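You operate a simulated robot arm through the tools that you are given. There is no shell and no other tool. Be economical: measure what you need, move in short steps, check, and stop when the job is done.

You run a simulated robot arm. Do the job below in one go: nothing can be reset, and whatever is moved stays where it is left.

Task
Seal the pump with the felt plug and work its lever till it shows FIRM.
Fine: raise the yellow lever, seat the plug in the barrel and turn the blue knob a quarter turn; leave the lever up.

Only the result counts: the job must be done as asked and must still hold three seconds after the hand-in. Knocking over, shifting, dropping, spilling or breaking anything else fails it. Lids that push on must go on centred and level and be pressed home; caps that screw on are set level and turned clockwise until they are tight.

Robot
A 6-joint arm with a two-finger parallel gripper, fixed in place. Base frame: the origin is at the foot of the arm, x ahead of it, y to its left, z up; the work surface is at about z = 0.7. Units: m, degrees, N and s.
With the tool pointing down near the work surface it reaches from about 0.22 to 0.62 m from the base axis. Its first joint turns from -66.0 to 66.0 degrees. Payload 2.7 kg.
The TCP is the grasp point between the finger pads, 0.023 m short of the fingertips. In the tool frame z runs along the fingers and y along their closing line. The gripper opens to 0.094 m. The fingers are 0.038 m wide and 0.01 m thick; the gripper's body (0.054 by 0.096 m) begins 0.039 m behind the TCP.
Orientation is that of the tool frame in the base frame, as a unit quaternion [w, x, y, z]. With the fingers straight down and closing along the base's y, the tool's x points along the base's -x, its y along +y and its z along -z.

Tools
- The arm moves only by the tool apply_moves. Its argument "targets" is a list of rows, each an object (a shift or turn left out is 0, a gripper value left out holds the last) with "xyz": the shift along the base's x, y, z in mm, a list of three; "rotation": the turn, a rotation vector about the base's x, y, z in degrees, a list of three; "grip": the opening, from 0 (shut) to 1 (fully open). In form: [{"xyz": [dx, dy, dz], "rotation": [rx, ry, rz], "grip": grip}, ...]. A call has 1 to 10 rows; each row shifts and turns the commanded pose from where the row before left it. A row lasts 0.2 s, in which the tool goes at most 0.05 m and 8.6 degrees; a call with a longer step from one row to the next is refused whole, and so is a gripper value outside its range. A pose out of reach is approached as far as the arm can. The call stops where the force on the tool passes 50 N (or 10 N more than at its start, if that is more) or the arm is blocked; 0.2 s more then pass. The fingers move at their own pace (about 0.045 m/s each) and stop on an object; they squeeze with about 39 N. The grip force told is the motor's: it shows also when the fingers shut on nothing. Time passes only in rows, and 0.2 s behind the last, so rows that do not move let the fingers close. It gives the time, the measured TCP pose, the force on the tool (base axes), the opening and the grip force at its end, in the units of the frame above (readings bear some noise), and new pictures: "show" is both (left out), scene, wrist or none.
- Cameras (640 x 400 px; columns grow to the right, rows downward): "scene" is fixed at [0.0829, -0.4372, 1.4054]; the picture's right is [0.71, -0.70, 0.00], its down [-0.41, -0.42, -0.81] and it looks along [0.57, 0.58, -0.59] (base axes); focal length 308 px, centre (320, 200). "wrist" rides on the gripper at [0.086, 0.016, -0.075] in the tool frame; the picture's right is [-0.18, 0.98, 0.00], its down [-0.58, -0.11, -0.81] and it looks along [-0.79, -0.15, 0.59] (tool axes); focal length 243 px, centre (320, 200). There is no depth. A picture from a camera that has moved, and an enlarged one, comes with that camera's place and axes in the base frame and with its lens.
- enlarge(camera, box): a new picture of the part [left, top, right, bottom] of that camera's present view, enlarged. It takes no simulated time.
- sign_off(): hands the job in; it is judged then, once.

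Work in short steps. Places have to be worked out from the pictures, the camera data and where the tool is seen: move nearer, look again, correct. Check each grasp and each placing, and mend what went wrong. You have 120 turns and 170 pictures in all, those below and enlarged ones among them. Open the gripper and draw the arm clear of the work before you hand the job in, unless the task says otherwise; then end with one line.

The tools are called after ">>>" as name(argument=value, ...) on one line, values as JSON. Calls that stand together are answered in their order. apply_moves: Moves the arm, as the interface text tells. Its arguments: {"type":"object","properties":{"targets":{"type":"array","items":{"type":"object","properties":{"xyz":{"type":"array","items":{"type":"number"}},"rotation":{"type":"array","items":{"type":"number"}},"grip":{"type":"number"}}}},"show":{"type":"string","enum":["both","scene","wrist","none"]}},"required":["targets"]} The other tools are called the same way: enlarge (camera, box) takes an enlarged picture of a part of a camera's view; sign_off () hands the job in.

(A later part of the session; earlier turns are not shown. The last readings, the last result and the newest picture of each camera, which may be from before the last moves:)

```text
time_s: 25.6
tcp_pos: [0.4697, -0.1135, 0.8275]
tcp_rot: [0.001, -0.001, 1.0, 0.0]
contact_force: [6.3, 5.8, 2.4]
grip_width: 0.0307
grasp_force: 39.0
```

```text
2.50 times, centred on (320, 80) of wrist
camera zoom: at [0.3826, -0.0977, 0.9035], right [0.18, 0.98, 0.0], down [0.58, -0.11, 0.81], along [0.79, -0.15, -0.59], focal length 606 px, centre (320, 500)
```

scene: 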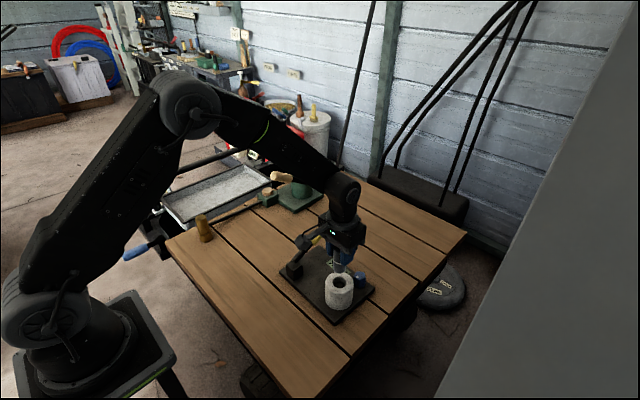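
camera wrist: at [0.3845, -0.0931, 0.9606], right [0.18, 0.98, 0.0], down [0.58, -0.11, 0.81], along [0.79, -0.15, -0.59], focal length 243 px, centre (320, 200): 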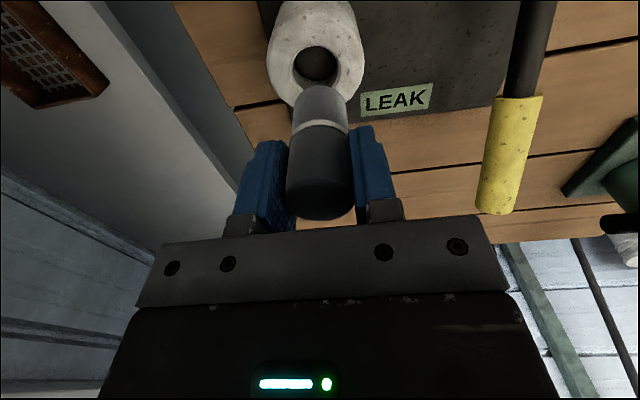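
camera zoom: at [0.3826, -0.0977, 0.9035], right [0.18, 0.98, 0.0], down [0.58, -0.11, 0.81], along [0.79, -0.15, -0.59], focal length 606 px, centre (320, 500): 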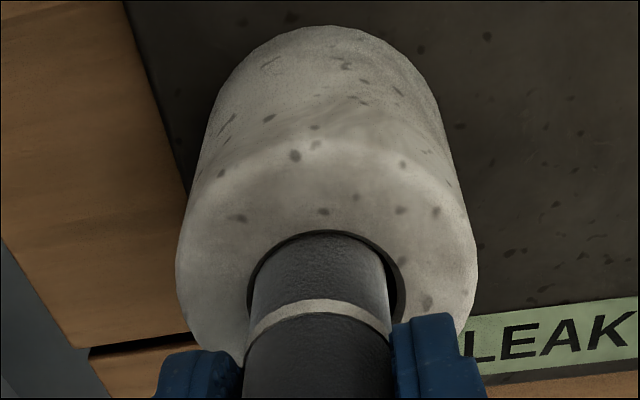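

It is sliding in with little axial force, with the gap still on the +y side. I'll add a further (0.6, 1) mm and go down more.

>>> apply_moves(targets=[{"xyz": [0.7, 1, 0]}, {"xyz": [0, 0, -4]}, {"xyz": [0, 0, -4]}, {}], show="none")

>>> enlarge(camera="wrist", box=[240, 0, 400, 160])

>>> enlarge(camera="scene", box=[280, 220, 380, 320])

```text
time_s: 26.6
tcp_pos: [0.4702, -0.112, 0.8205]
tcp_rot: [0.0, 0.0, 1.0, -0.001]
contact_force: [-0.5, -2.0, 5.4]
grip_width: 0.0306
grasp_force: 39.3
```

```text
2.50 times, centred on (320, 80) of wrist
camera zoom: at [0.3826, -0.0955, 0.8961], right [0.18, 0.98, 0.0], down [0.58, -0.11, 0.81], along [0.79, -0.15, -0.59], focal length 606 px, centre (320, 500)
```

zoom: 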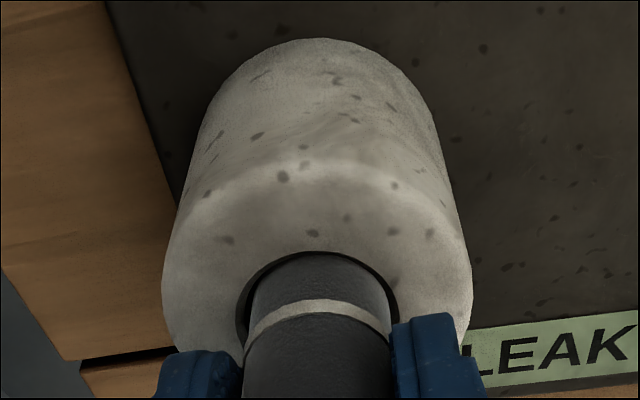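

```text
4.00 times, centred on (330, 270) of scene
camera zoom: at [0.0828, -0.4373, 1.4054], right [0.71, -0.7, 0.0], down [-0.41, -0.42, -0.81], along [0.57, 0.58, -0.59], focal length 1233 px, centre (280, -80)
```

zoom: 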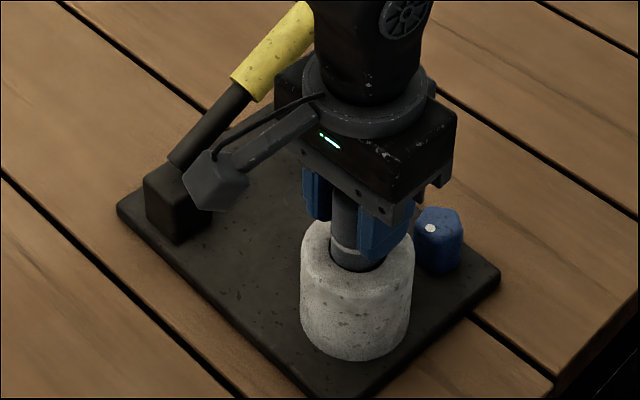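

It is centred with only about 5 N axial. I'll continue down until the fingertips are just above the rim.

>>> apply_moves(targets=[{"xyz": [0, 0, -4]}, {"xyz": [0, 0, -4]}, {"xyz": [0, 0, -4]}, {}], show="none")

>>> enlarge(camera="wrist", box=[240, 0, 400, 160])

>>> enlarge(camera="scene", box=[280, 220, 380, 320])

```text
time_s: 27.6
tcp_pos: [0.4714, -0.1102, 0.8082]
tcp_rot: [0.001, -0.001, 1.0, -0.001]
contact_force: [0.2, -2.6, 5.1]
grip_width: 0.0309
grasp_force: 38.7
```

```text
2.50 times, centred on (320, 80) of wrist
camera zoom: at [0.3826, -0.0953, 0.8837], right [0.18, 0.98, 0.0], down [0.58, -0.11, 0.81], along [0.79, -0.15, -0.59], focal length 606 px, centre (320, 500)
```

zoom: 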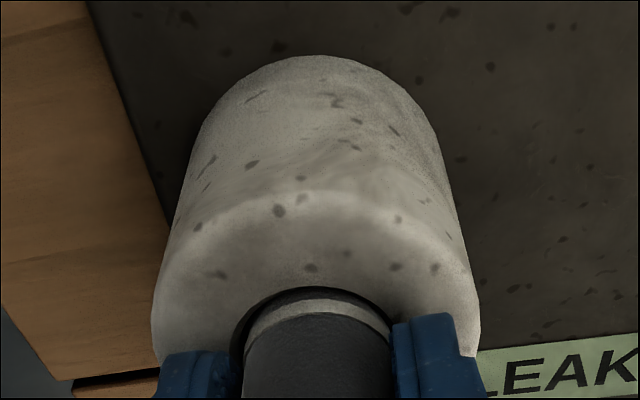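

```text
4.00 times, centred on (330, 270) of scene
camera zoom: at [0.0828, -0.4373, 1.4054], right [0.71, -0.7, 0.0], down [-0.41, -0.42, -0.81], along [0.57, 0.58, -0.59], focal length 1233 px, centre (280, -80)
```

zoom: 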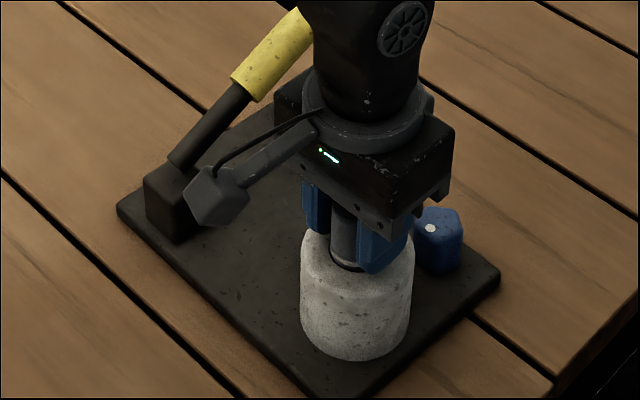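

The band is almost at the rim. I'll go another 4 mm in small steps, watching the force.

>>> apply_moves(targets=[{"xyz": [0, 0, -2]}, {"xyz": [0, 0, -2]}, {}], show="none")

>>> enlarge(camera="wrist", box=[240, 0, 400, 160])

```text
time_s: 28.4
tcp_pos: [0.47, -0.111, 0.8046]
tcp_rot: [0.001, -0.001, 1.0, 0.0]
contact_force: [3.5, -3.8, 5.9]
grip_width: 0.0308
grasp_force: 38.8
```

```text
2.50 times, centred on (320, 80) of wrist
camera zoom: at [0.3824, -0.0953, 0.8791], right [0.18, 0.98, 0.0], down [0.58, -0.11, 0.81], along [0.79, -0.15, -0.59], focal length 606 px, centre (320, 500)
```

zoom: 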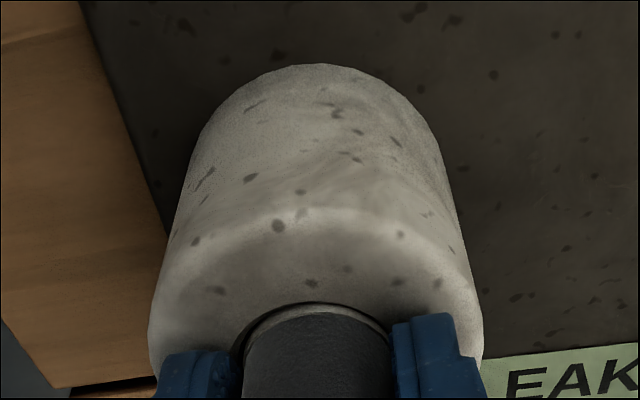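

The band is right at the rim and the fingertips are nearly there. I'll release, rise, and see whether the plug stays and how deep it sits.

>>> apply_moves(targets=[{"grip": 0.5}, {}, {}, {"xyz": [0, 0, 25]}, {"xyz": [0, 0, 40]}, {"xyz": [-20, 0, 20]}, {}], show="wrist")

>>> enlarge(camera="scene", box=[280, 220, 380, 320])

```text
time_s: 30.0
tcp_pos: [0.4487, -0.1113, 0.8904]
tcp_rot: [0.0, -0.001, 1.0, -0.001]
contact_force: [0.7, -0.3, 0.0]
grip_width: 0.0469
grasp_force: 0.0
camera wrist: at [0.3608, -0.0963, 0.9663], right [0.18, 0.98, 0.0], down [0.58, -0.11, 0.81], along [0.79, -0.15, -0.59], focal length 243 px, centre (320, 200)
```

wrist: 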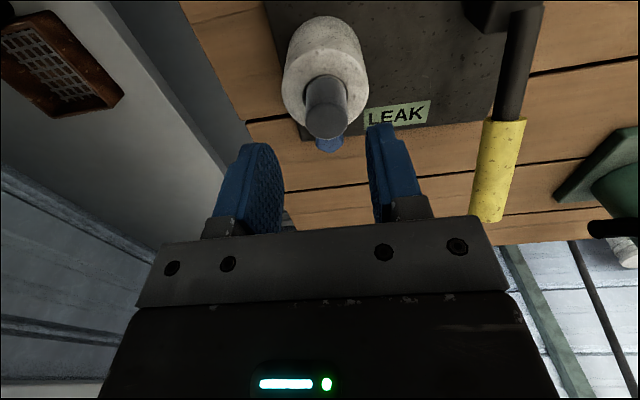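

```text
4.00 times, centred on (330, 270) of scene
camera zoom: at [0.0829, -0.4372, 1.4054], right [0.71, -0.7, 0.0], down [-0.41, -0.42, -0.81], along [0.57, 0.58, -0.59], focal length 1233 px, centre (280, -80)
```

zoom: 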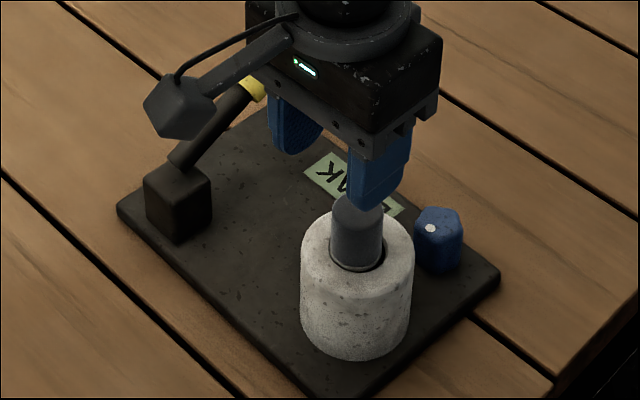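

The plug stays in with the band at the rim. I'll close the fingers and press gently on its top to find whether it has bottomed.

>>> apply_moves(targets=[{"xyz": [11, 0, 0], "grip": 0}, {"xyz": [11, 0, 0]}, {"xyz": [0, 0, -15]}, {"xyz": [0, 0, -20]}, {"xyz": [0, 0, -10]}, {"xyz": [0, 0, -4]}, {"xyz": [0, 0, -3]}, {}], show="none")

>>> enlarge(camera="scene", box=[280, 220, 380, 320])

```text
time_s: 31.8
tcp_pos: [0.4729, -0.1108, 0.8383]
tcp_rot: [0.002, -0.001, 1.0, -0.001]
contact_force: [-2.3, 0.2, 17.4]
grip_width: 0.0003
grasp_force: 38.9
```

```text
4.00 times, centred on (330, 270) of scene
camera zoom: at [0.0826, -0.4372, 1.4055], right [0.71, -0.7, 0.0], down [-0.41, -0.42, -0.81], along [0.57, 0.58, -0.59], focal length 1233 px, centre (280, -80)
```

zoom: 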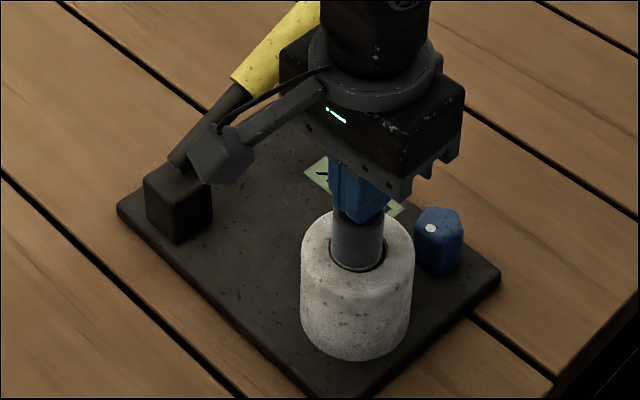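

Contact gives 17 N at tip height. I'll press a few mm more and watch whether the plug moves or the force climbs.

>>> apply_moves(targets=[{"xyz": [-1, 0, -2]}, {"xyz": [0, 0, -2]}, {}], show="none")

>>> enlarge(camera="scene", box=[280, 220, 380, 320])

```text
time_s: 32.6
tcp_pos: [0.4728, -0.1125, 0.8374]
tcp_rot: [0.005, -0.001, 1.0, -0.001]
contact_force: [-0.8, -0.1, 42.8]
grip_width: 0.0
grasp_force: 39.1
```

```text
4.00 times, centred on (330, 270) of scene
camera zoom: at [0.0822, -0.4371, 1.4055], right [0.71, -0.7, 0.0], down [-0.41, -0.42, -0.81], along [0.57, 0.58, -0.59], focal length 1233 px, centre (280, -80)
```

zoom: 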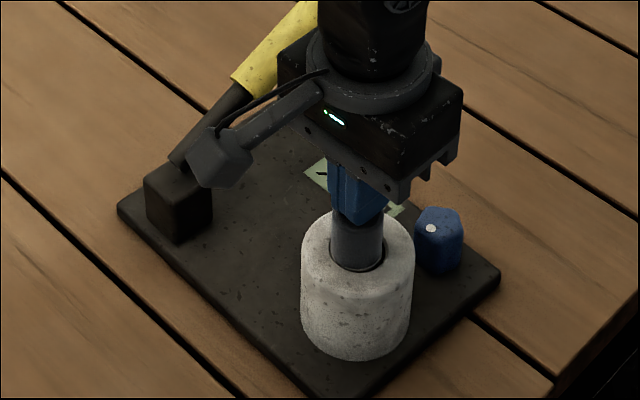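

It stays firm at 43 N without moving, so the plug is home. I'll rise and look at the knob next to it.

>>> apply_moves(targets=[{"xyz": [0, 0, 20]}, {"xyz": [0, 0, 40]}, {"xyz": [10, 0, 40], "grip": 0.6}, {"xyz": [30, 0, 0]}, {}], show="wrist")

>>> enlarge(camera="scene", box=[270, 210, 390, 320])

>>> enlarge(camera="wrist", box=[230, 0, 430, 150])

```text
time_s: 33.8
tcp_pos: [0.5106, -0.1112, 0.9336]
tcp_rot: [0.0, -0.001, 1.0, -0.001]
contact_force: [0.3, 0.2, 0.3]
grip_width: 0.0566
grasp_force: 0.0
camera wrist: at [0.4241, -0.0961, 1.0087], right [0.18, 0.98, 0.0], down [0.58, -0.11, 0.81], along [0.79, -0.15, -0.59], focal length 243 px, centre (320, 200)
```

wrist: 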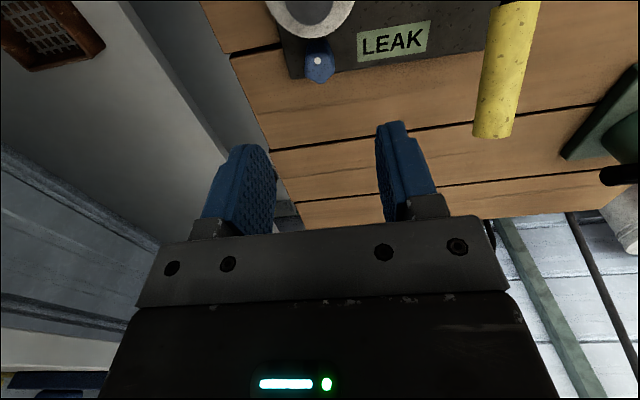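

```text
3.64 times, centred on (330, 265) of scene
camera zoom: at [0.0829, -0.4372, 1.4054], right [0.71, -0.7, 0.0], down [-0.41, -0.42, -0.81], along [0.57, 0.58, -0.59], focal length 1121 px, centre (284, -36)
```

zoom: 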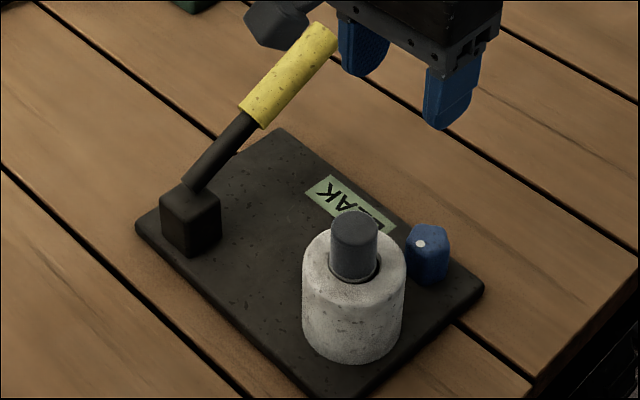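

```text
2.67 times, centred on (330, 75) of wrist
camera zoom: at [0.4241, -0.0961, 1.0087], right [0.18, 0.98, 0.0], down [0.58, -0.11, 0.81], along [0.79, -0.15, -0.59], focal length 647 px, centre (293, 533)
```

zoom: 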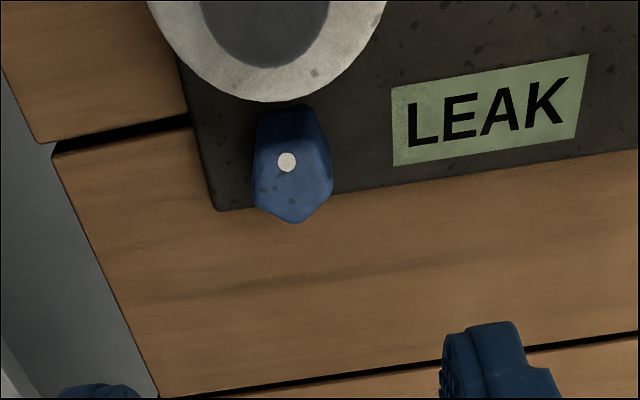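

The knob is a vertical six-sided prism at about (0.5455, -0.119), with its top near 0.745 and flats facing ±y. With the camera on the base side it would hit the plug, so I'll turn the tool around +z while high, to bring the camera to the far side.

>>> apply_moves(targets=[{"xyz": [15, -4, 10], "rotation": [0, 0, 8.5]}, {"xyz": [15, -4, 0], "rotation": [0, 0, 8.5]}, {"xyz": [5, 0, 0], "rotation": [0, 0, 8.5]}, {"rotation": [0, 0, 8.5]}, {"rotation": [0, 0, 8.5]}, {"rotation": [0, 0, 8.5]}, {"rotation": [0, 0, 8.5]}, {"rotation": [0, 0, 8.5]}, {"rotation": [0, 0, 8.5]}, {"rotation": [0, 0, 8.5]}], show="none")

>>> apply_moves(targets=[{"rotation": [0, 0, 8.5]}, {"rotation": [0, 0, 8.5]}, {"rotation": [0, 0, 8.5]}, {"rotation": [0, 0, 8.5]}, {"rotation": [0, 0, 8.5]}, {"rotation": [0, 0, 8.5]}, {"rotation": [0, 0, 8.5]}, {"rotation": [0, 0, 8.5]}, {"rotation": [0, 0, 8.5]}, {"rotation": [0, 0, 8.5]}])

```text
time_s: 36.0
tcp_pos: [0.5455, -0.1186, 0.9432]
tcp_rot: [0.0, -0.676, 0.737, -0.001]
contact_force: [1.1, 0.2, 0.2]
grip_width: 0.0567
grasp_force: 0.1
```

```text
time_s: 38.2
tcp_pos: [0.5472, -0.1085, 0.9431]
tcp_rot: [0.003, 0.993, -0.115, 0.0]
contact_force: [0.0, 1.0, 0.0]
grip_width: 0.0562
grasp_force: 0.0
out of reach, approached as far as the arm can: row 10
camera wrist: at [0.6278, -0.1439, 1.0182], right [-0.4, -0.91, 0.01], down [-0.54, 0.24, 0.81], along [-0.74, 0.32, -0.59], focal length 243 px, centre (320, 200)
```

scene: 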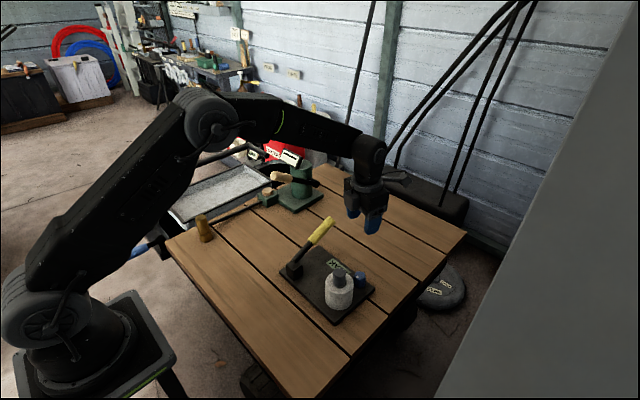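
wrist: 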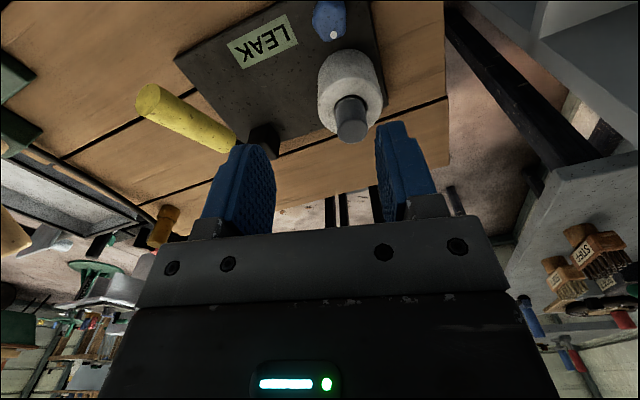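

The tool reaches +167°, about 11° short of the knob's flats in the clockwise direction, so closing will only nudge the knob clockwise. This view puts the knob at (0.546, -0.120). I'll re-centre over it and descend partway.

>>> apply_moves(targets=[{"xyz": [0, -5, 0], "rotation": [0, 0, -2]}, {"xyz": [-1.5, -5.5, -20]}, {"xyz": [0, 0, -40]}, {"xyz": [0, 0, -40]}, {"xyz": [0, 0, -30]}, {}])

>>> enlarge(camera="scene", box=[290, 210, 410, 320])

```text
time_s: 39.6
tcp_pos: [0.5434, -0.1187, 0.8113]
tcp_rot: [0.004, 0.991, -0.133, 0.001]
contact_force: [0.1, 0.7, 1.0]
grip_width: 0.0565
grasp_force: 0.1
camera wrist: at [0.6226, -0.1574, 0.8873], right [-0.44, -0.9, 0.01], down [-0.53, 0.26, 0.8], along [-0.72, 0.35, -0.59], focal length 243 px, centre (320, 200)
```

scene: 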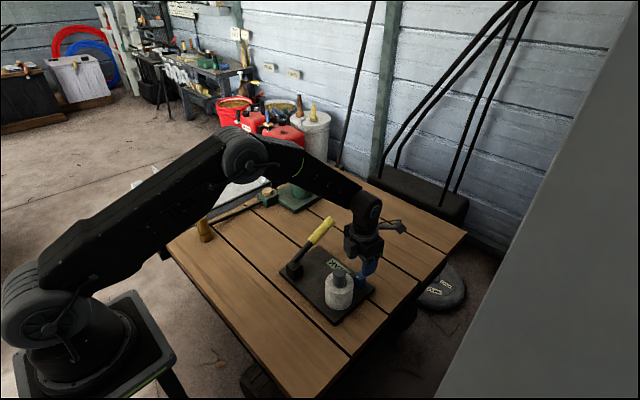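
wrist: 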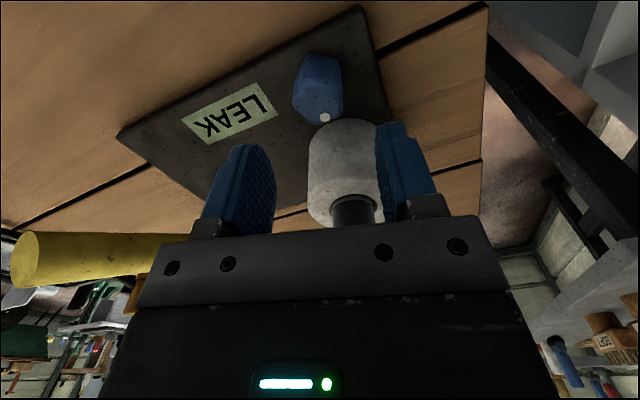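

```text
3.64 times, centred on (350, 265) of scene
camera zoom: at [0.0829, -0.4372, 1.4054], right [0.71, -0.7, 0.0], down [-0.41, -0.42, -0.81], along [0.57, 0.58, -0.59], focal length 1121 px, centre (211, -36)
```

zoom: 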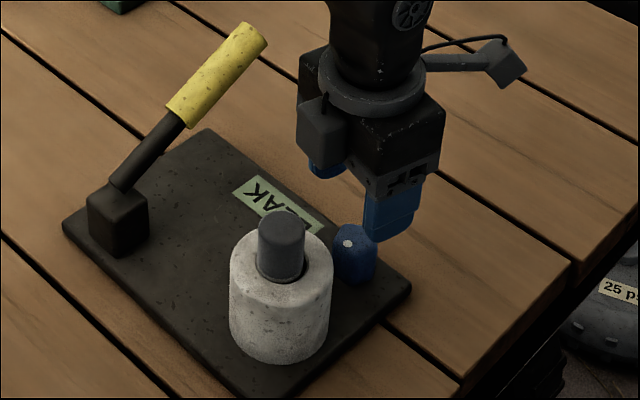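

The knob is centred to about 2 mm, and nothing on the gripper overlaps the plug. I'll descend so the fingertips flank the knob, stay above the board, and keep the body above the barrel.

>>> apply_moves(targets=[{"xyz": [2.5, -0.5, -20]}, {"xyz": [0, 0, -20]}, {"xyz": [0, 0, -18]}, {}])

>>> enlarge(camera="scene", box=[290, 210, 410, 320])

```text
time_s: 40.6
tcp_pos: [0.5483, -0.1187, 0.7548]
tcp_rot: [0.004, 0.991, -0.134, 0.0]
contact_force: [0.0, -0.2, -0.1]
grip_width: 0.0565
grasp_force: 0.0
camera wrist: at [0.6264, -0.1579, 0.8299], right [-0.44, -0.9, 0.01], down [-0.53, 0.26, 0.8], along [-0.73, 0.35, -0.59], focal length 243 px, centre (320, 200)
```

scene: 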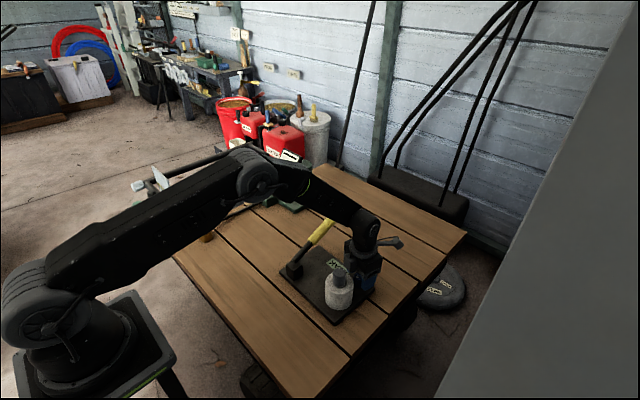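
wrist: 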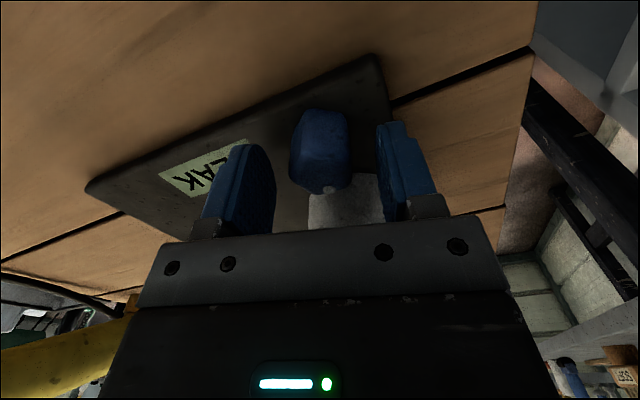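

```text
3.64 times, centred on (350, 265) of scene
camera zoom: at [0.0829, -0.4372, 1.4054], right [0.71, -0.7, 0.0], down [-0.41, -0.42, -0.81], along [0.57, 0.58, -0.59], focal length 1121 px, centre (211, -36)
```

zoom: 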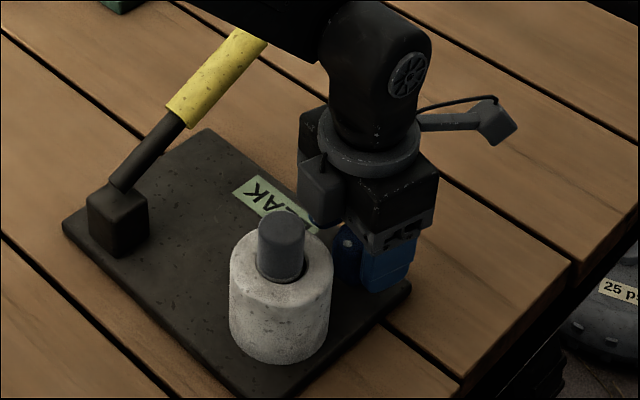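

The knob is between the fingers and everything looks clear. I'll close on it.

>>> apply_moves(targets=[{"grip": 0.4}, {"grip": 0.2}, {"grip": 0}, {}, {}], show="wrist")

>>> enlarge(camera="scene", box=[290, 210, 410, 320])

```text
time_s: 41.8
tcp_pos: [0.547, -0.1205, 0.7549]
tcp_rot: [0.003, 0.991, -0.134, 0.0]
contact_force: [-0.3, -7.9, 1.7]
grip_width: 0.0336
grasp_force: 39.0
camera wrist: at [0.6263, -0.1585, 0.8301], right [-0.44, -0.9, 0.01], down [-0.53, 0.27, 0.8], along [-0.73, 0.35, -0.59], focal length 243 px, centre (320, 200)
```

wrist: 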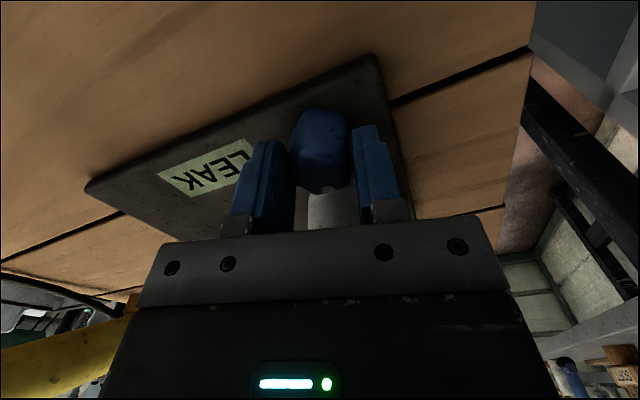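

```text
3.64 times, centred on (350, 265) of scene
camera zoom: at [0.0829, -0.4374, 1.4054], right [0.71, -0.7, 0.0], down [-0.41, -0.42, -0.81], along [0.57, 0.58, -0.59], focal length 1121 px, centre (211, -36)
```

zoom: 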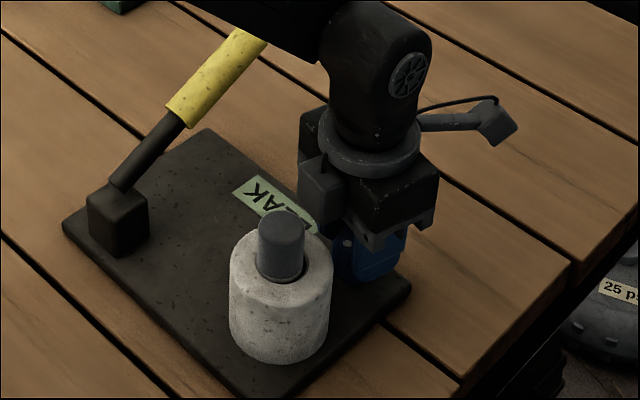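

It is held at 33.6 mm and the board hasn't moved. I'll turn clockwise as a test, to see whether the knob turns rather than the board.

>>> apply_moves(targets=[{"rotation": [0, 0, -6]}, {"rotation": [0, 0, -6]}, {"rotation": [0, 0, -6]}, {}], show="wrist")

>>> enlarge(camera="scene", box=[290, 210, 410, 320])

```text
time_s: 42.8
tcp_pos: [0.5485, -0.1185, 0.7537]
tcp_rot: [0.003, 0.958, -0.287, -0.001]
contact_force: [4.7, -12.8, -0.2]
grip_width: 0.0334
grasp_force: 39.3
camera wrist: at [0.6114, -0.1804, 0.8301], right [-0.7, -0.72, 0.01], down [-0.42, 0.42, 0.81], along [-0.58, 0.56, -0.59], focal length 243 px, centre (320, 200)
```

wrist: 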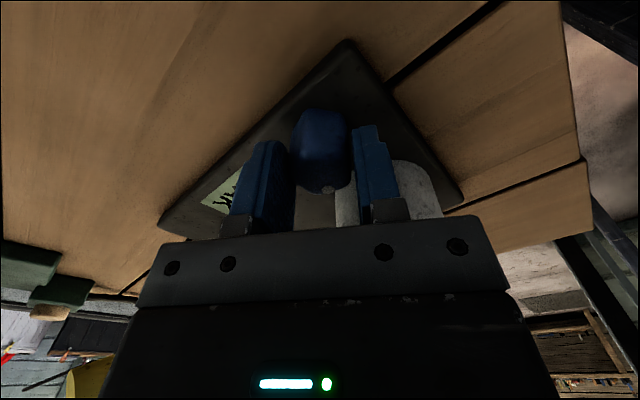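

```text
3.64 times, centred on (350, 265) of scene
camera zoom: at [0.083, -0.4375, 1.4053], right [0.71, -0.7, 0.0], down [-0.41, -0.42, -0.81], along [0.57, 0.58, -0.59], focal length 1121 px, centre (211, -36)
```

zoom: 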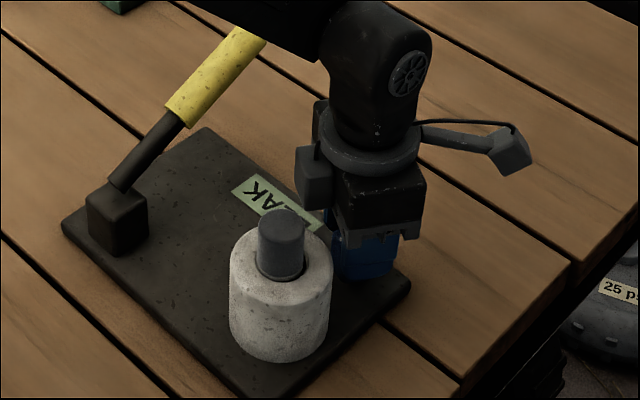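

The knob turns and the board stays put. I'll relieve the slight side load and continue clockwise.

>>> apply_moves(targets=[{"xyz": [0.3, -1.2, 0], "rotation": [0, 0, -7]}, {"rotation": [0, 0, -7]}, {"rotation": [0, 0, -7]}, {"rotation": [0, 0, -7]}, {}], show="none")

>>> enlarge(camera="scene", box=[290, 210, 410, 320])

```text
time_s: 44.0
tcp_pos: [0.5484, -0.1204, 0.7542]
tcp_rot: [0.004, 0.859, -0.512, -0.002]
contact_force: [-4.1, 0.5, 0.9]
grip_width: 0.0337
grasp_force: 39.5
```

```text
3.64 times, centred on (350, 265) of scene
camera zoom: at [0.083, -0.4373, 1.4054], right [0.71, -0.7, 0.0], down [-0.41, -0.42, -0.81], along [0.57, 0.58, -0.59], focal length 1121 px, centre (211, -36)
```

zoom: 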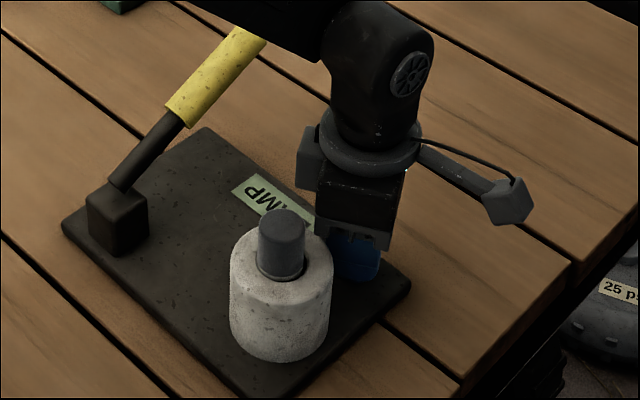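

The label has changed from LEAK to something ending in "MP", so the pump is responding. I'll finish the quarter turn.

>>> apply_moves(targets=[{"rotation": [0, 0, -7.5]}, {"rotation": [0, 0, -7.5]}, {"rotation": [0, 0, -7.5]}, {"rotation": [0, 0, -7.5]}, {}], show="none")

>>> enlarge(camera="scene", box=[290, 210, 410, 320])

```text
time_s: 45.2
tcp_pos: [0.5479, -0.1183, 0.7551]
tcp_rot: [-0.003, -0.698, 0.716, 0.002]
contact_force: [-13.6, 3.8, -1.2]
grip_width: 0.0333
grasp_force: 39.4
```

```text
3.64 times, centred on (350, 265) of scene
camera zoom: at [0.0827, -0.4372, 1.4054], right [0.71, -0.7, 0.0], down [-0.41, -0.42, -0.81], along [0.57, 0.58, -0.59], focal length 1121 px, centre (211, -36)
```

zoom: 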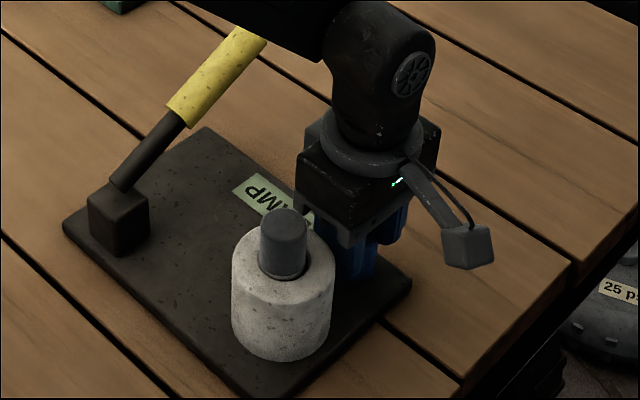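

The tool has turned about 90° from the knob's start. I'll add 2°, then open slightly, lift clear and read the label.

>>> apply_moves(targets=[{"xyz": [-1, 0, 0], "rotation": [0, 0, -2]}, {}, {"grip": 0.46}, {}, {}, {"xyz": [0, 0, 20]}, {"xyz": [0, 0, 40]}, {"xyz": [0, -10, 45]}, {"xyz": [0, -20, 40]}, {}])

>>> enlarge(camera="scene", box=[270, 210, 390, 320])

```text
time_s: 47.4
tcp_pos: [0.5466, -0.1485, 0.9014]
tcp_rot: [-0.002, -0.686, 0.727, 0.002]
contact_force: [-0.1, -0.2, -1.1]
grip_width: 0.0434
grasp_force: 0.1
camera wrist: at [0.526, -0.2344, 0.9764], right [-0.97, 0.24, 0.01], down [0.15, 0.57, 0.8], along [0.19, 0.78, -0.59], focal length 243 px, centre (320, 200)
```

scene: 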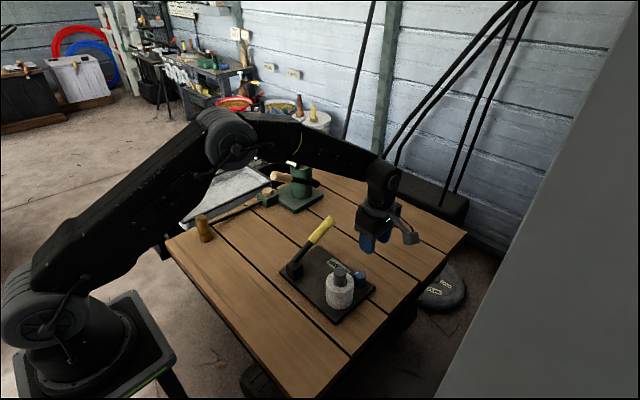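
wrist: 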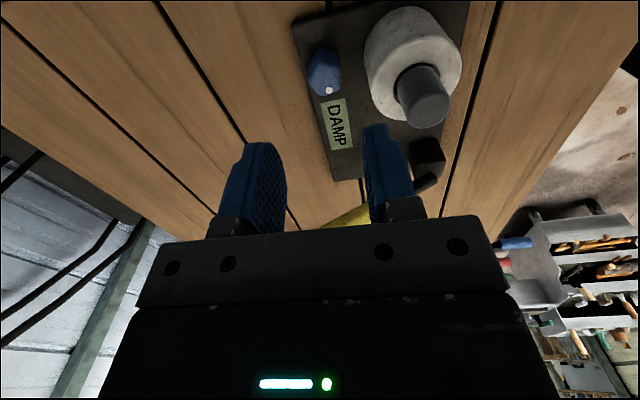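

```text
3.64 times, centred on (330, 265) of scene
camera zoom: at [0.0829, -0.4372, 1.4054], right [0.71, -0.7, 0.0], down [-0.41, -0.42, -0.81], along [0.57, 0.58, -0.59], focal length 1121 px, centre (284, -36)
```

zoom: 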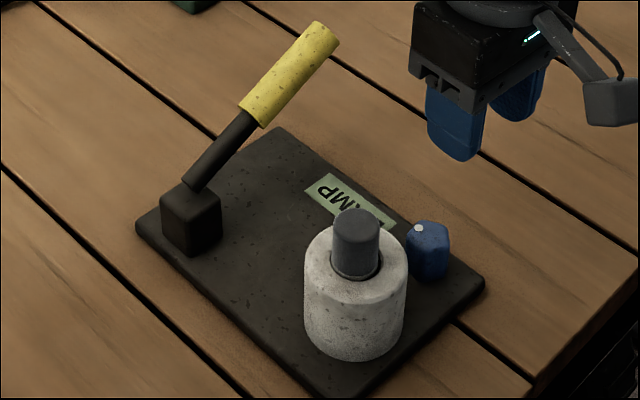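

The label reads DAMP: the pump is sealed but not yet pressurised, so the lever needs strokes. I'll rotate the tool back so the fingers close along y and move above the lever handle.

>>> apply_moves(targets=[{"xyz": [0, 10, 10], "rotation": [0, 0, -8]}, {"xyz": [0, 20, 10], "rotation": [0, 0, -8]}, {"xyz": [0, 20, 10], "rotation": [0, 0, -8]}, {"xyz": [1, 20, 0], "rotation": [0, 0, -8]}, {"xyz": [1, 20, 0], "rotation": [0, 0, -8]}, {"xyz": [1, 20, 0], "rotation": [0, 0, -8]}, {"xyz": [1, 20, 0], "rotation": [0, 0, -8]}, {"xyz": [1, 20, 0], "rotation": [0, 0, -8]}, {"xyz": [1, 15, 0], "rotation": [0, 0, -8]}, {"xyz": [0, 10, 0], "rotation": [0, 0, -8]}], show="none")

>>> apply_moves(targets=[{"rotation": [0, 0, -7], "grip": 0.6}, {}])

>>> enlarge(camera="scene", box=[260, 200, 380, 310])

```text
time_s: 49.6
tcp_pos: [0.5546, 0.0258, 0.9318]
tcp_rot: [-0.001, -0.056, 0.998, 0.003]
contact_force: [-0.6, 0.7, -0.8]
grip_width: 0.0432
grasp_force: 0.0
```

```text
time_s: 50.2
tcp_pos: [0.5546, 0.0263, 0.9308]
tcp_rot: [-0.001, 0.003, 1.0, 0.003]
contact_force: [0.0, 0.0, -0.1]
grip_width: 0.0564
grasp_force: 0.1
camera wrist: at [0.4677, 0.041, 1.006], right [0.19, 0.98, 0.01], down [0.58, -0.12, 0.8], along [0.79, -0.15, -0.59], focal length 243 px, centre (320, 200)
```

scene: 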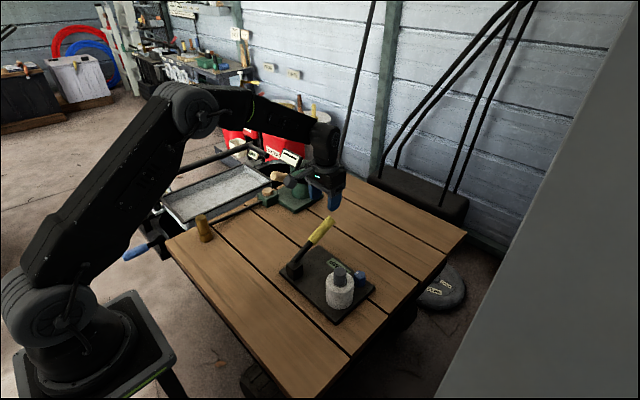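
wrist: 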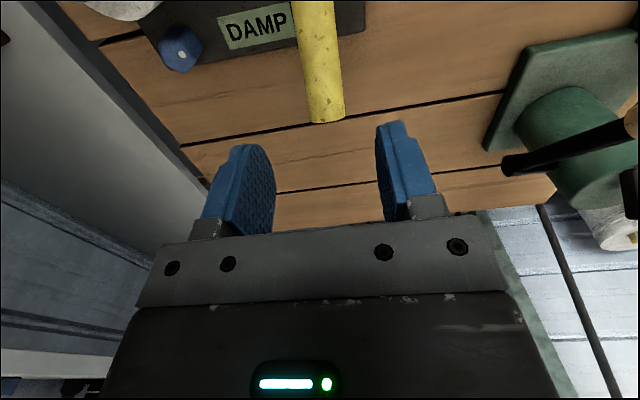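

```text
3.64 times, centred on (320, 255) of scene
camera zoom: at [0.0829, -0.4372, 1.4054], right [0.71, -0.7, 0.0], down [-0.41, -0.42, -0.81], along [0.57, 0.58, -0.59], focal length 1121 px, centre (320, 0)
```

zoom: 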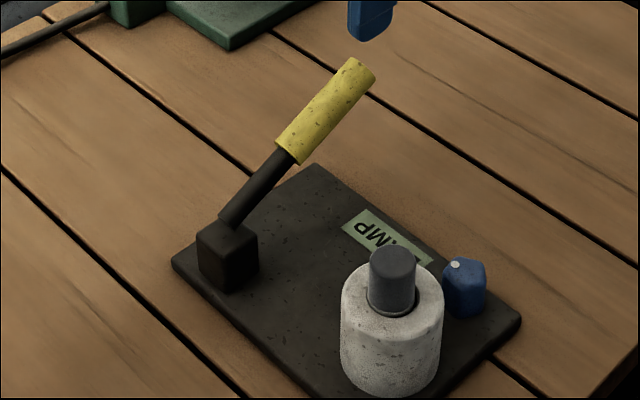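

The handle is at y ≈ 0.0245, with the lever at about 32°. I'll descend onto it at a radius of about 0.12 and grip.

>>> apply_moves(targets=[{"xyz": [-4, -1.5, -30]}, {"xyz": [-3.5, 0, -40]}, {"xyz": [0, 0, -29]}, {"grip": 0.35}, {"grip": 0}, {}, {}, {}])

>>> enlarge(camera="scene", box=[260, 200, 380, 310])

```text
time_s: 52.0
tcp_pos: [0.5464, 0.0237, 0.83]
tcp_rot: [0.0, 0.003, 1.0, 0.004]
contact_force: [1.2, 19.5, -1.0]
grip_width: 0.0276
grasp_force: 38.9
camera wrist: at [0.4601, 0.04, 0.906], right [0.19, 0.98, 0.01], down [0.58, -0.12, 0.81], along [0.79, -0.15, -0.59], focal length 243 px, centre (320, 200)
```

scene: 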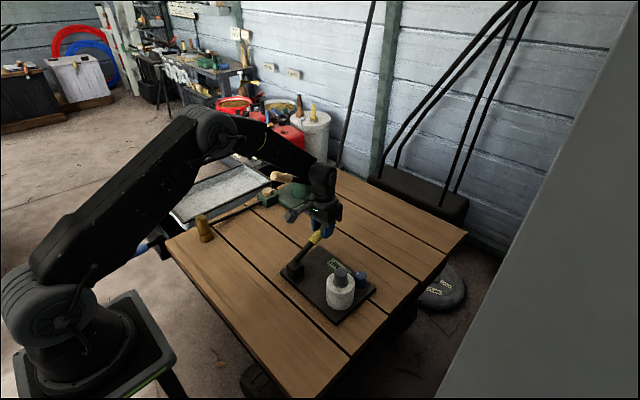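
wrist: 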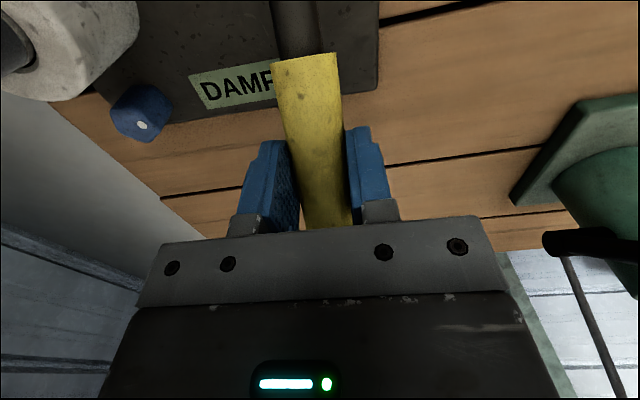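

```text
3.64 times, centred on (320, 255) of scene
camera zoom: at [0.0829, -0.4368, 1.4056], right [0.71, -0.7, 0.0], down [-0.41, -0.42, -0.81], along [0.57, 0.58, -0.59], focal length 1121 px, centre (320, 0)
```

zoom: 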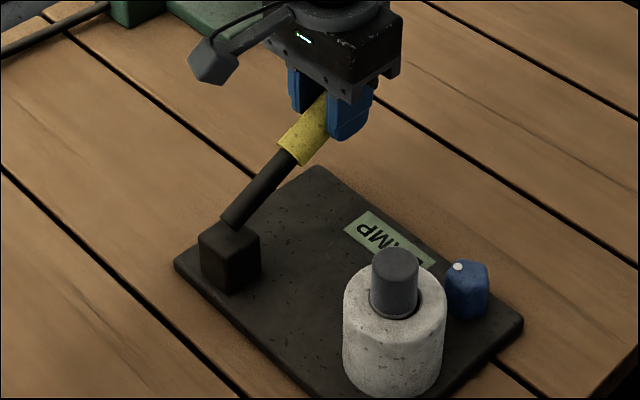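

I've got the grip, with a 19 N side load to relieve in y. I'll relieve it and first try a small raise, to see whether the lever has travel left and whether the label reacts.

>>> apply_moves(targets=[{"xyz": [0, 2.5, 0]}, {"xyz": [-2, 0, 3.5]}, {"xyz": [-2.2, 0, 3.4]}, {}], show="wrist")

>>> enlarge(camera="scene", box=[260, 200, 380, 310])

```text
time_s: 53.0
tcp_pos: [0.5421, 0.0256, 0.8376]
tcp_rot: [-0.001, 0.002, 1.0, 0.002]
contact_force: [6.7, -0.8, 0.5]
grip_width: 0.028
grasp_force: 38.9
camera wrist: at [0.4547, 0.0401, 0.9126], right [0.19, 0.98, 0.01], down [0.58, -0.12, 0.81], along [0.79, -0.15, -0.59], focal length 243 px, centre (320, 200)
```

wrist: 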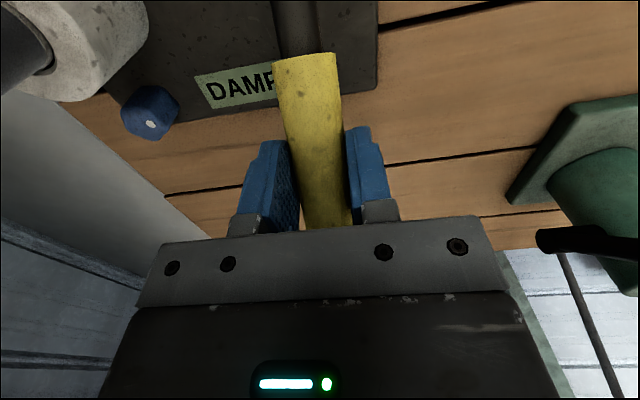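

```text
3.64 times, centred on (320, 255) of scene
camera zoom: at [0.0832, -0.4373, 1.4054], right [0.71, -0.7, 0.0], down [-0.41, -0.42, -0.81], along [0.57, 0.58, -0.59], focal length 1121 px, centre (320, 0)
```

zoom: 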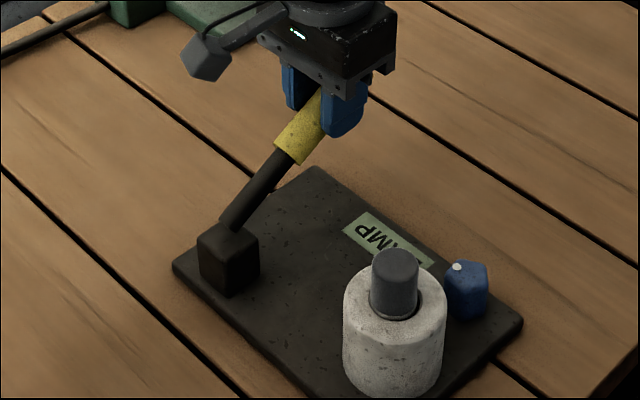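

The lever moved another ~3° with little force, the board is flat, and it still reads DAMP. I'll raise a bit further.

>>> apply_moves(targets=[{"xyz": [-2.3, 0, 3.4]}, {"xyz": [-2.4, 0, 3.2]}, {}], show="none")

>>> enlarge(camera="scene", box=[260, 200, 380, 310])

```text
time_s: 53.8
tcp_pos: [0.5359, 0.0246, 0.8438]
tcp_rot: [-0.001, 0.003, 1.0, 0.004]
contact_force: [8.8, -9.0, 0.3]
grip_width: 0.0278
grasp_force: 38.9
```

```text
3.64 times, centred on (320, 255) of scene
camera zoom: at [0.0832, -0.4374, 1.4053], right [0.71, -0.7, 0.0], down [-0.41, -0.42, -0.81], along [0.57, 0.58, -0.59], focal length 1121 px, centre (320, 0)
```

zoom: 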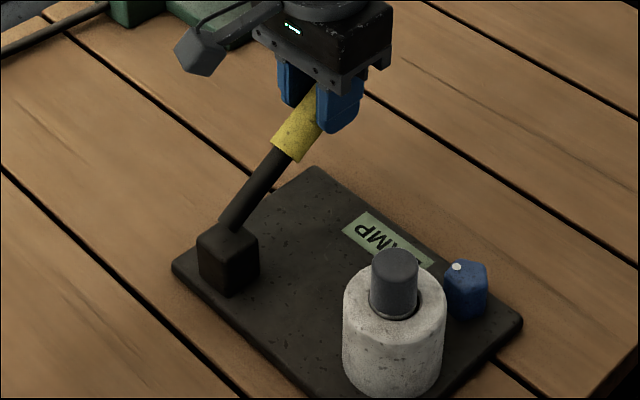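

It is still rising freely to about 40° with the board flat, so there was travel left. Continuing in small steps.

>>> apply_moves(targets=[{"xyz": [-2.5, 0.5, 3.2]}, {"xyz": [-2.7, 0.5, 3.0]}, {"xyz": [-2.9, 0, 2.8]}, {}], show="none")

>>> enlarge(camera="scene", box=[260, 200, 380, 310])

```text
time_s: 54.8
tcp_pos: [0.527, 0.0266, 0.8521]
tcp_rot: [-0.004, 0.003, 1.0, 0.003]
contact_force: [4.9, -0.6, -26.0]
grip_width: 0.028
grasp_force: 39.0
```

```text
3.64 times, centred on (320, 255) of scene
camera zoom: at [0.0834, -0.4372, 1.4054], right [0.71, -0.7, 0.0], down [-0.41, -0.42, -0.81], along [0.57, 0.58, -0.59], focal length 1121 px, centre (320, 0)
```

zoom: 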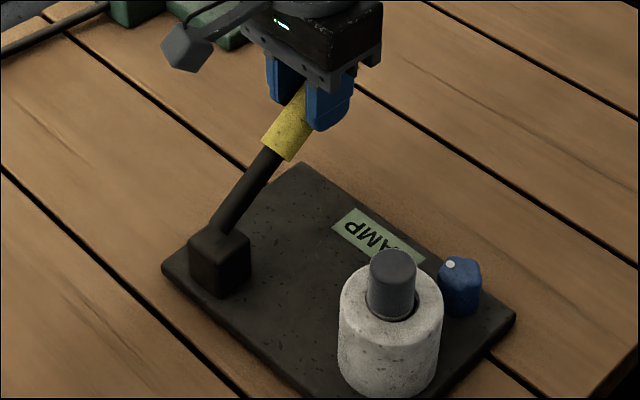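

The stop is at about 40°; the board slid a few mm there. Now a slow downstroke along the arc, keeping hold of the handle.

>>> apply_moves(targets=[{"xyz": [0, 0, -8]}, {"xyz": [5, 0, -7]}, {"xyz": [5, 0, -7]}, {"xyz": [4, 0, -7.5]}, {"xyz": [4, 0, -7.5]}, {}], show="wrist")

>>> enlarge(camera="scene", box=[260, 200, 380, 310])

```text
time_s: 56.2
tcp_pos: [0.5444, 0.0273, 0.8158]
tcp_rot: [-0.001, 0.003, 1.0, 0.003]
contact_force: [-7.1, 8.8, 10.1]
grip_width: 0.0279
grasp_force: 39.0
camera wrist: at [0.4583, 0.0429, 0.892], right [0.19, 0.98, 0.01], down [0.58, -0.12, 0.8], along [0.79, -0.15, -0.59], focal length 243 px, centre (320, 200)
```

wrist: 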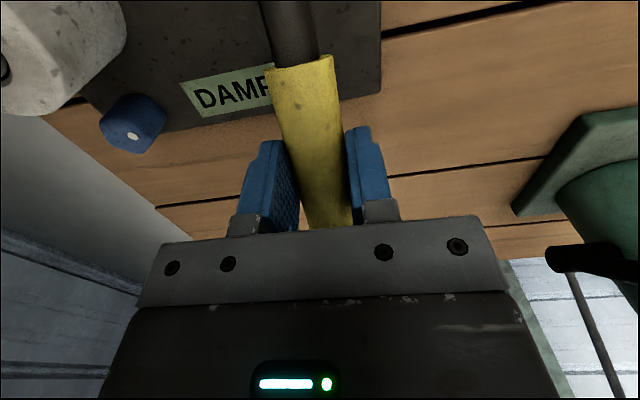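

```text
3.64 times, centred on (320, 255) of scene
camera zoom: at [0.0826, -0.437, 1.4055], right [0.71, -0.7, 0.0], down [-0.41, -0.42, -0.81], along [0.57, 0.58, -0.59], focal length 1121 px, centre (320, 0)
```

zoom: 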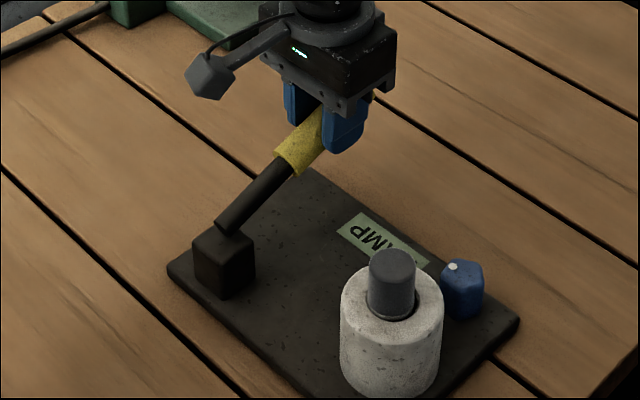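

The lever follows down smoothly to about 24°. I'll continue to the bottom of the stroke.

>>> apply_moves(targets=[{"xyz": [2.5, 1, -8]}, {"xyz": [2.5, 0, -8]}, {"xyz": [2, 0, -8]}, {"xyz": [1, 0, -8]}, {"xyz": [0.5, 0, -5]}, {}], show="wrist")

>>> enlarge(camera="scene", box=[260, 200, 380, 310])

```text
time_s: 57.6
tcp_pos: [0.5543, 0.0264, 0.7812]
tcp_rot: [-0.001, 0.003, 1.0, 0.003]
contact_force: [-12.9, 0.5, 14.7]
grip_width: 0.0274
grasp_force: 38.8
camera wrist: at [0.4683, 0.0424, 0.8559], right [0.19, 0.98, 0.01], down [0.58, -0.12, 0.8], along [0.79, -0.15, -0.59], focal length 243 px, centre (320, 200)
```

wrist: 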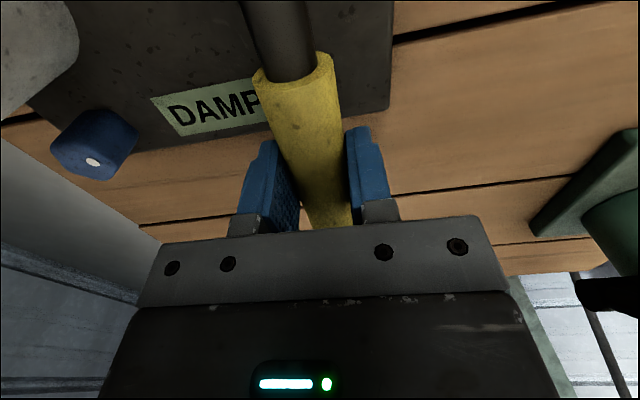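

```text
3.64 times, centred on (320, 255) of scene
camera zoom: at [0.0824, -0.4372, 1.4054], right [0.71, -0.7, 0.0], down [-0.41, -0.42, -0.81], along [0.57, 0.58, -0.59], focal length 1121 px, centre (320, 0)
```

zoom: 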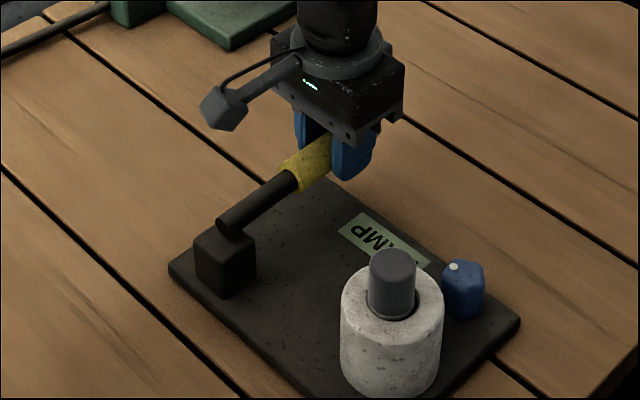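

The lever is near its starting angle and the label still shows DAMP. I'll push down a little more to reach the bottom stop.

>>> apply_moves(targets=[{"xyz": [-1, 0, -4]}, {"xyz": [-1, 0, -4]}, {}], show="wrist")

```text
time_s: 58.4
tcp_pos: [0.5578, 0.0264, 0.7764]
tcp_rot: [0.007, 0.003, 1.0, 0.003]
contact_force: [0.9, -7.5, 35.0]
grip_width: 0.0276
grasp_force: 38.6
camera wrist: at [0.469, 0.0424, 0.8497], right [0.19, 0.98, 0.01], down [0.57, -0.12, 0.81], along [0.8, -0.15, -0.58], focal length 243 px, centre (320, 200)
```

wrist: 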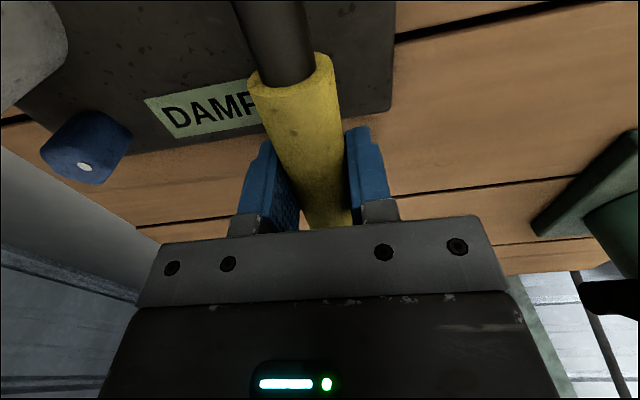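

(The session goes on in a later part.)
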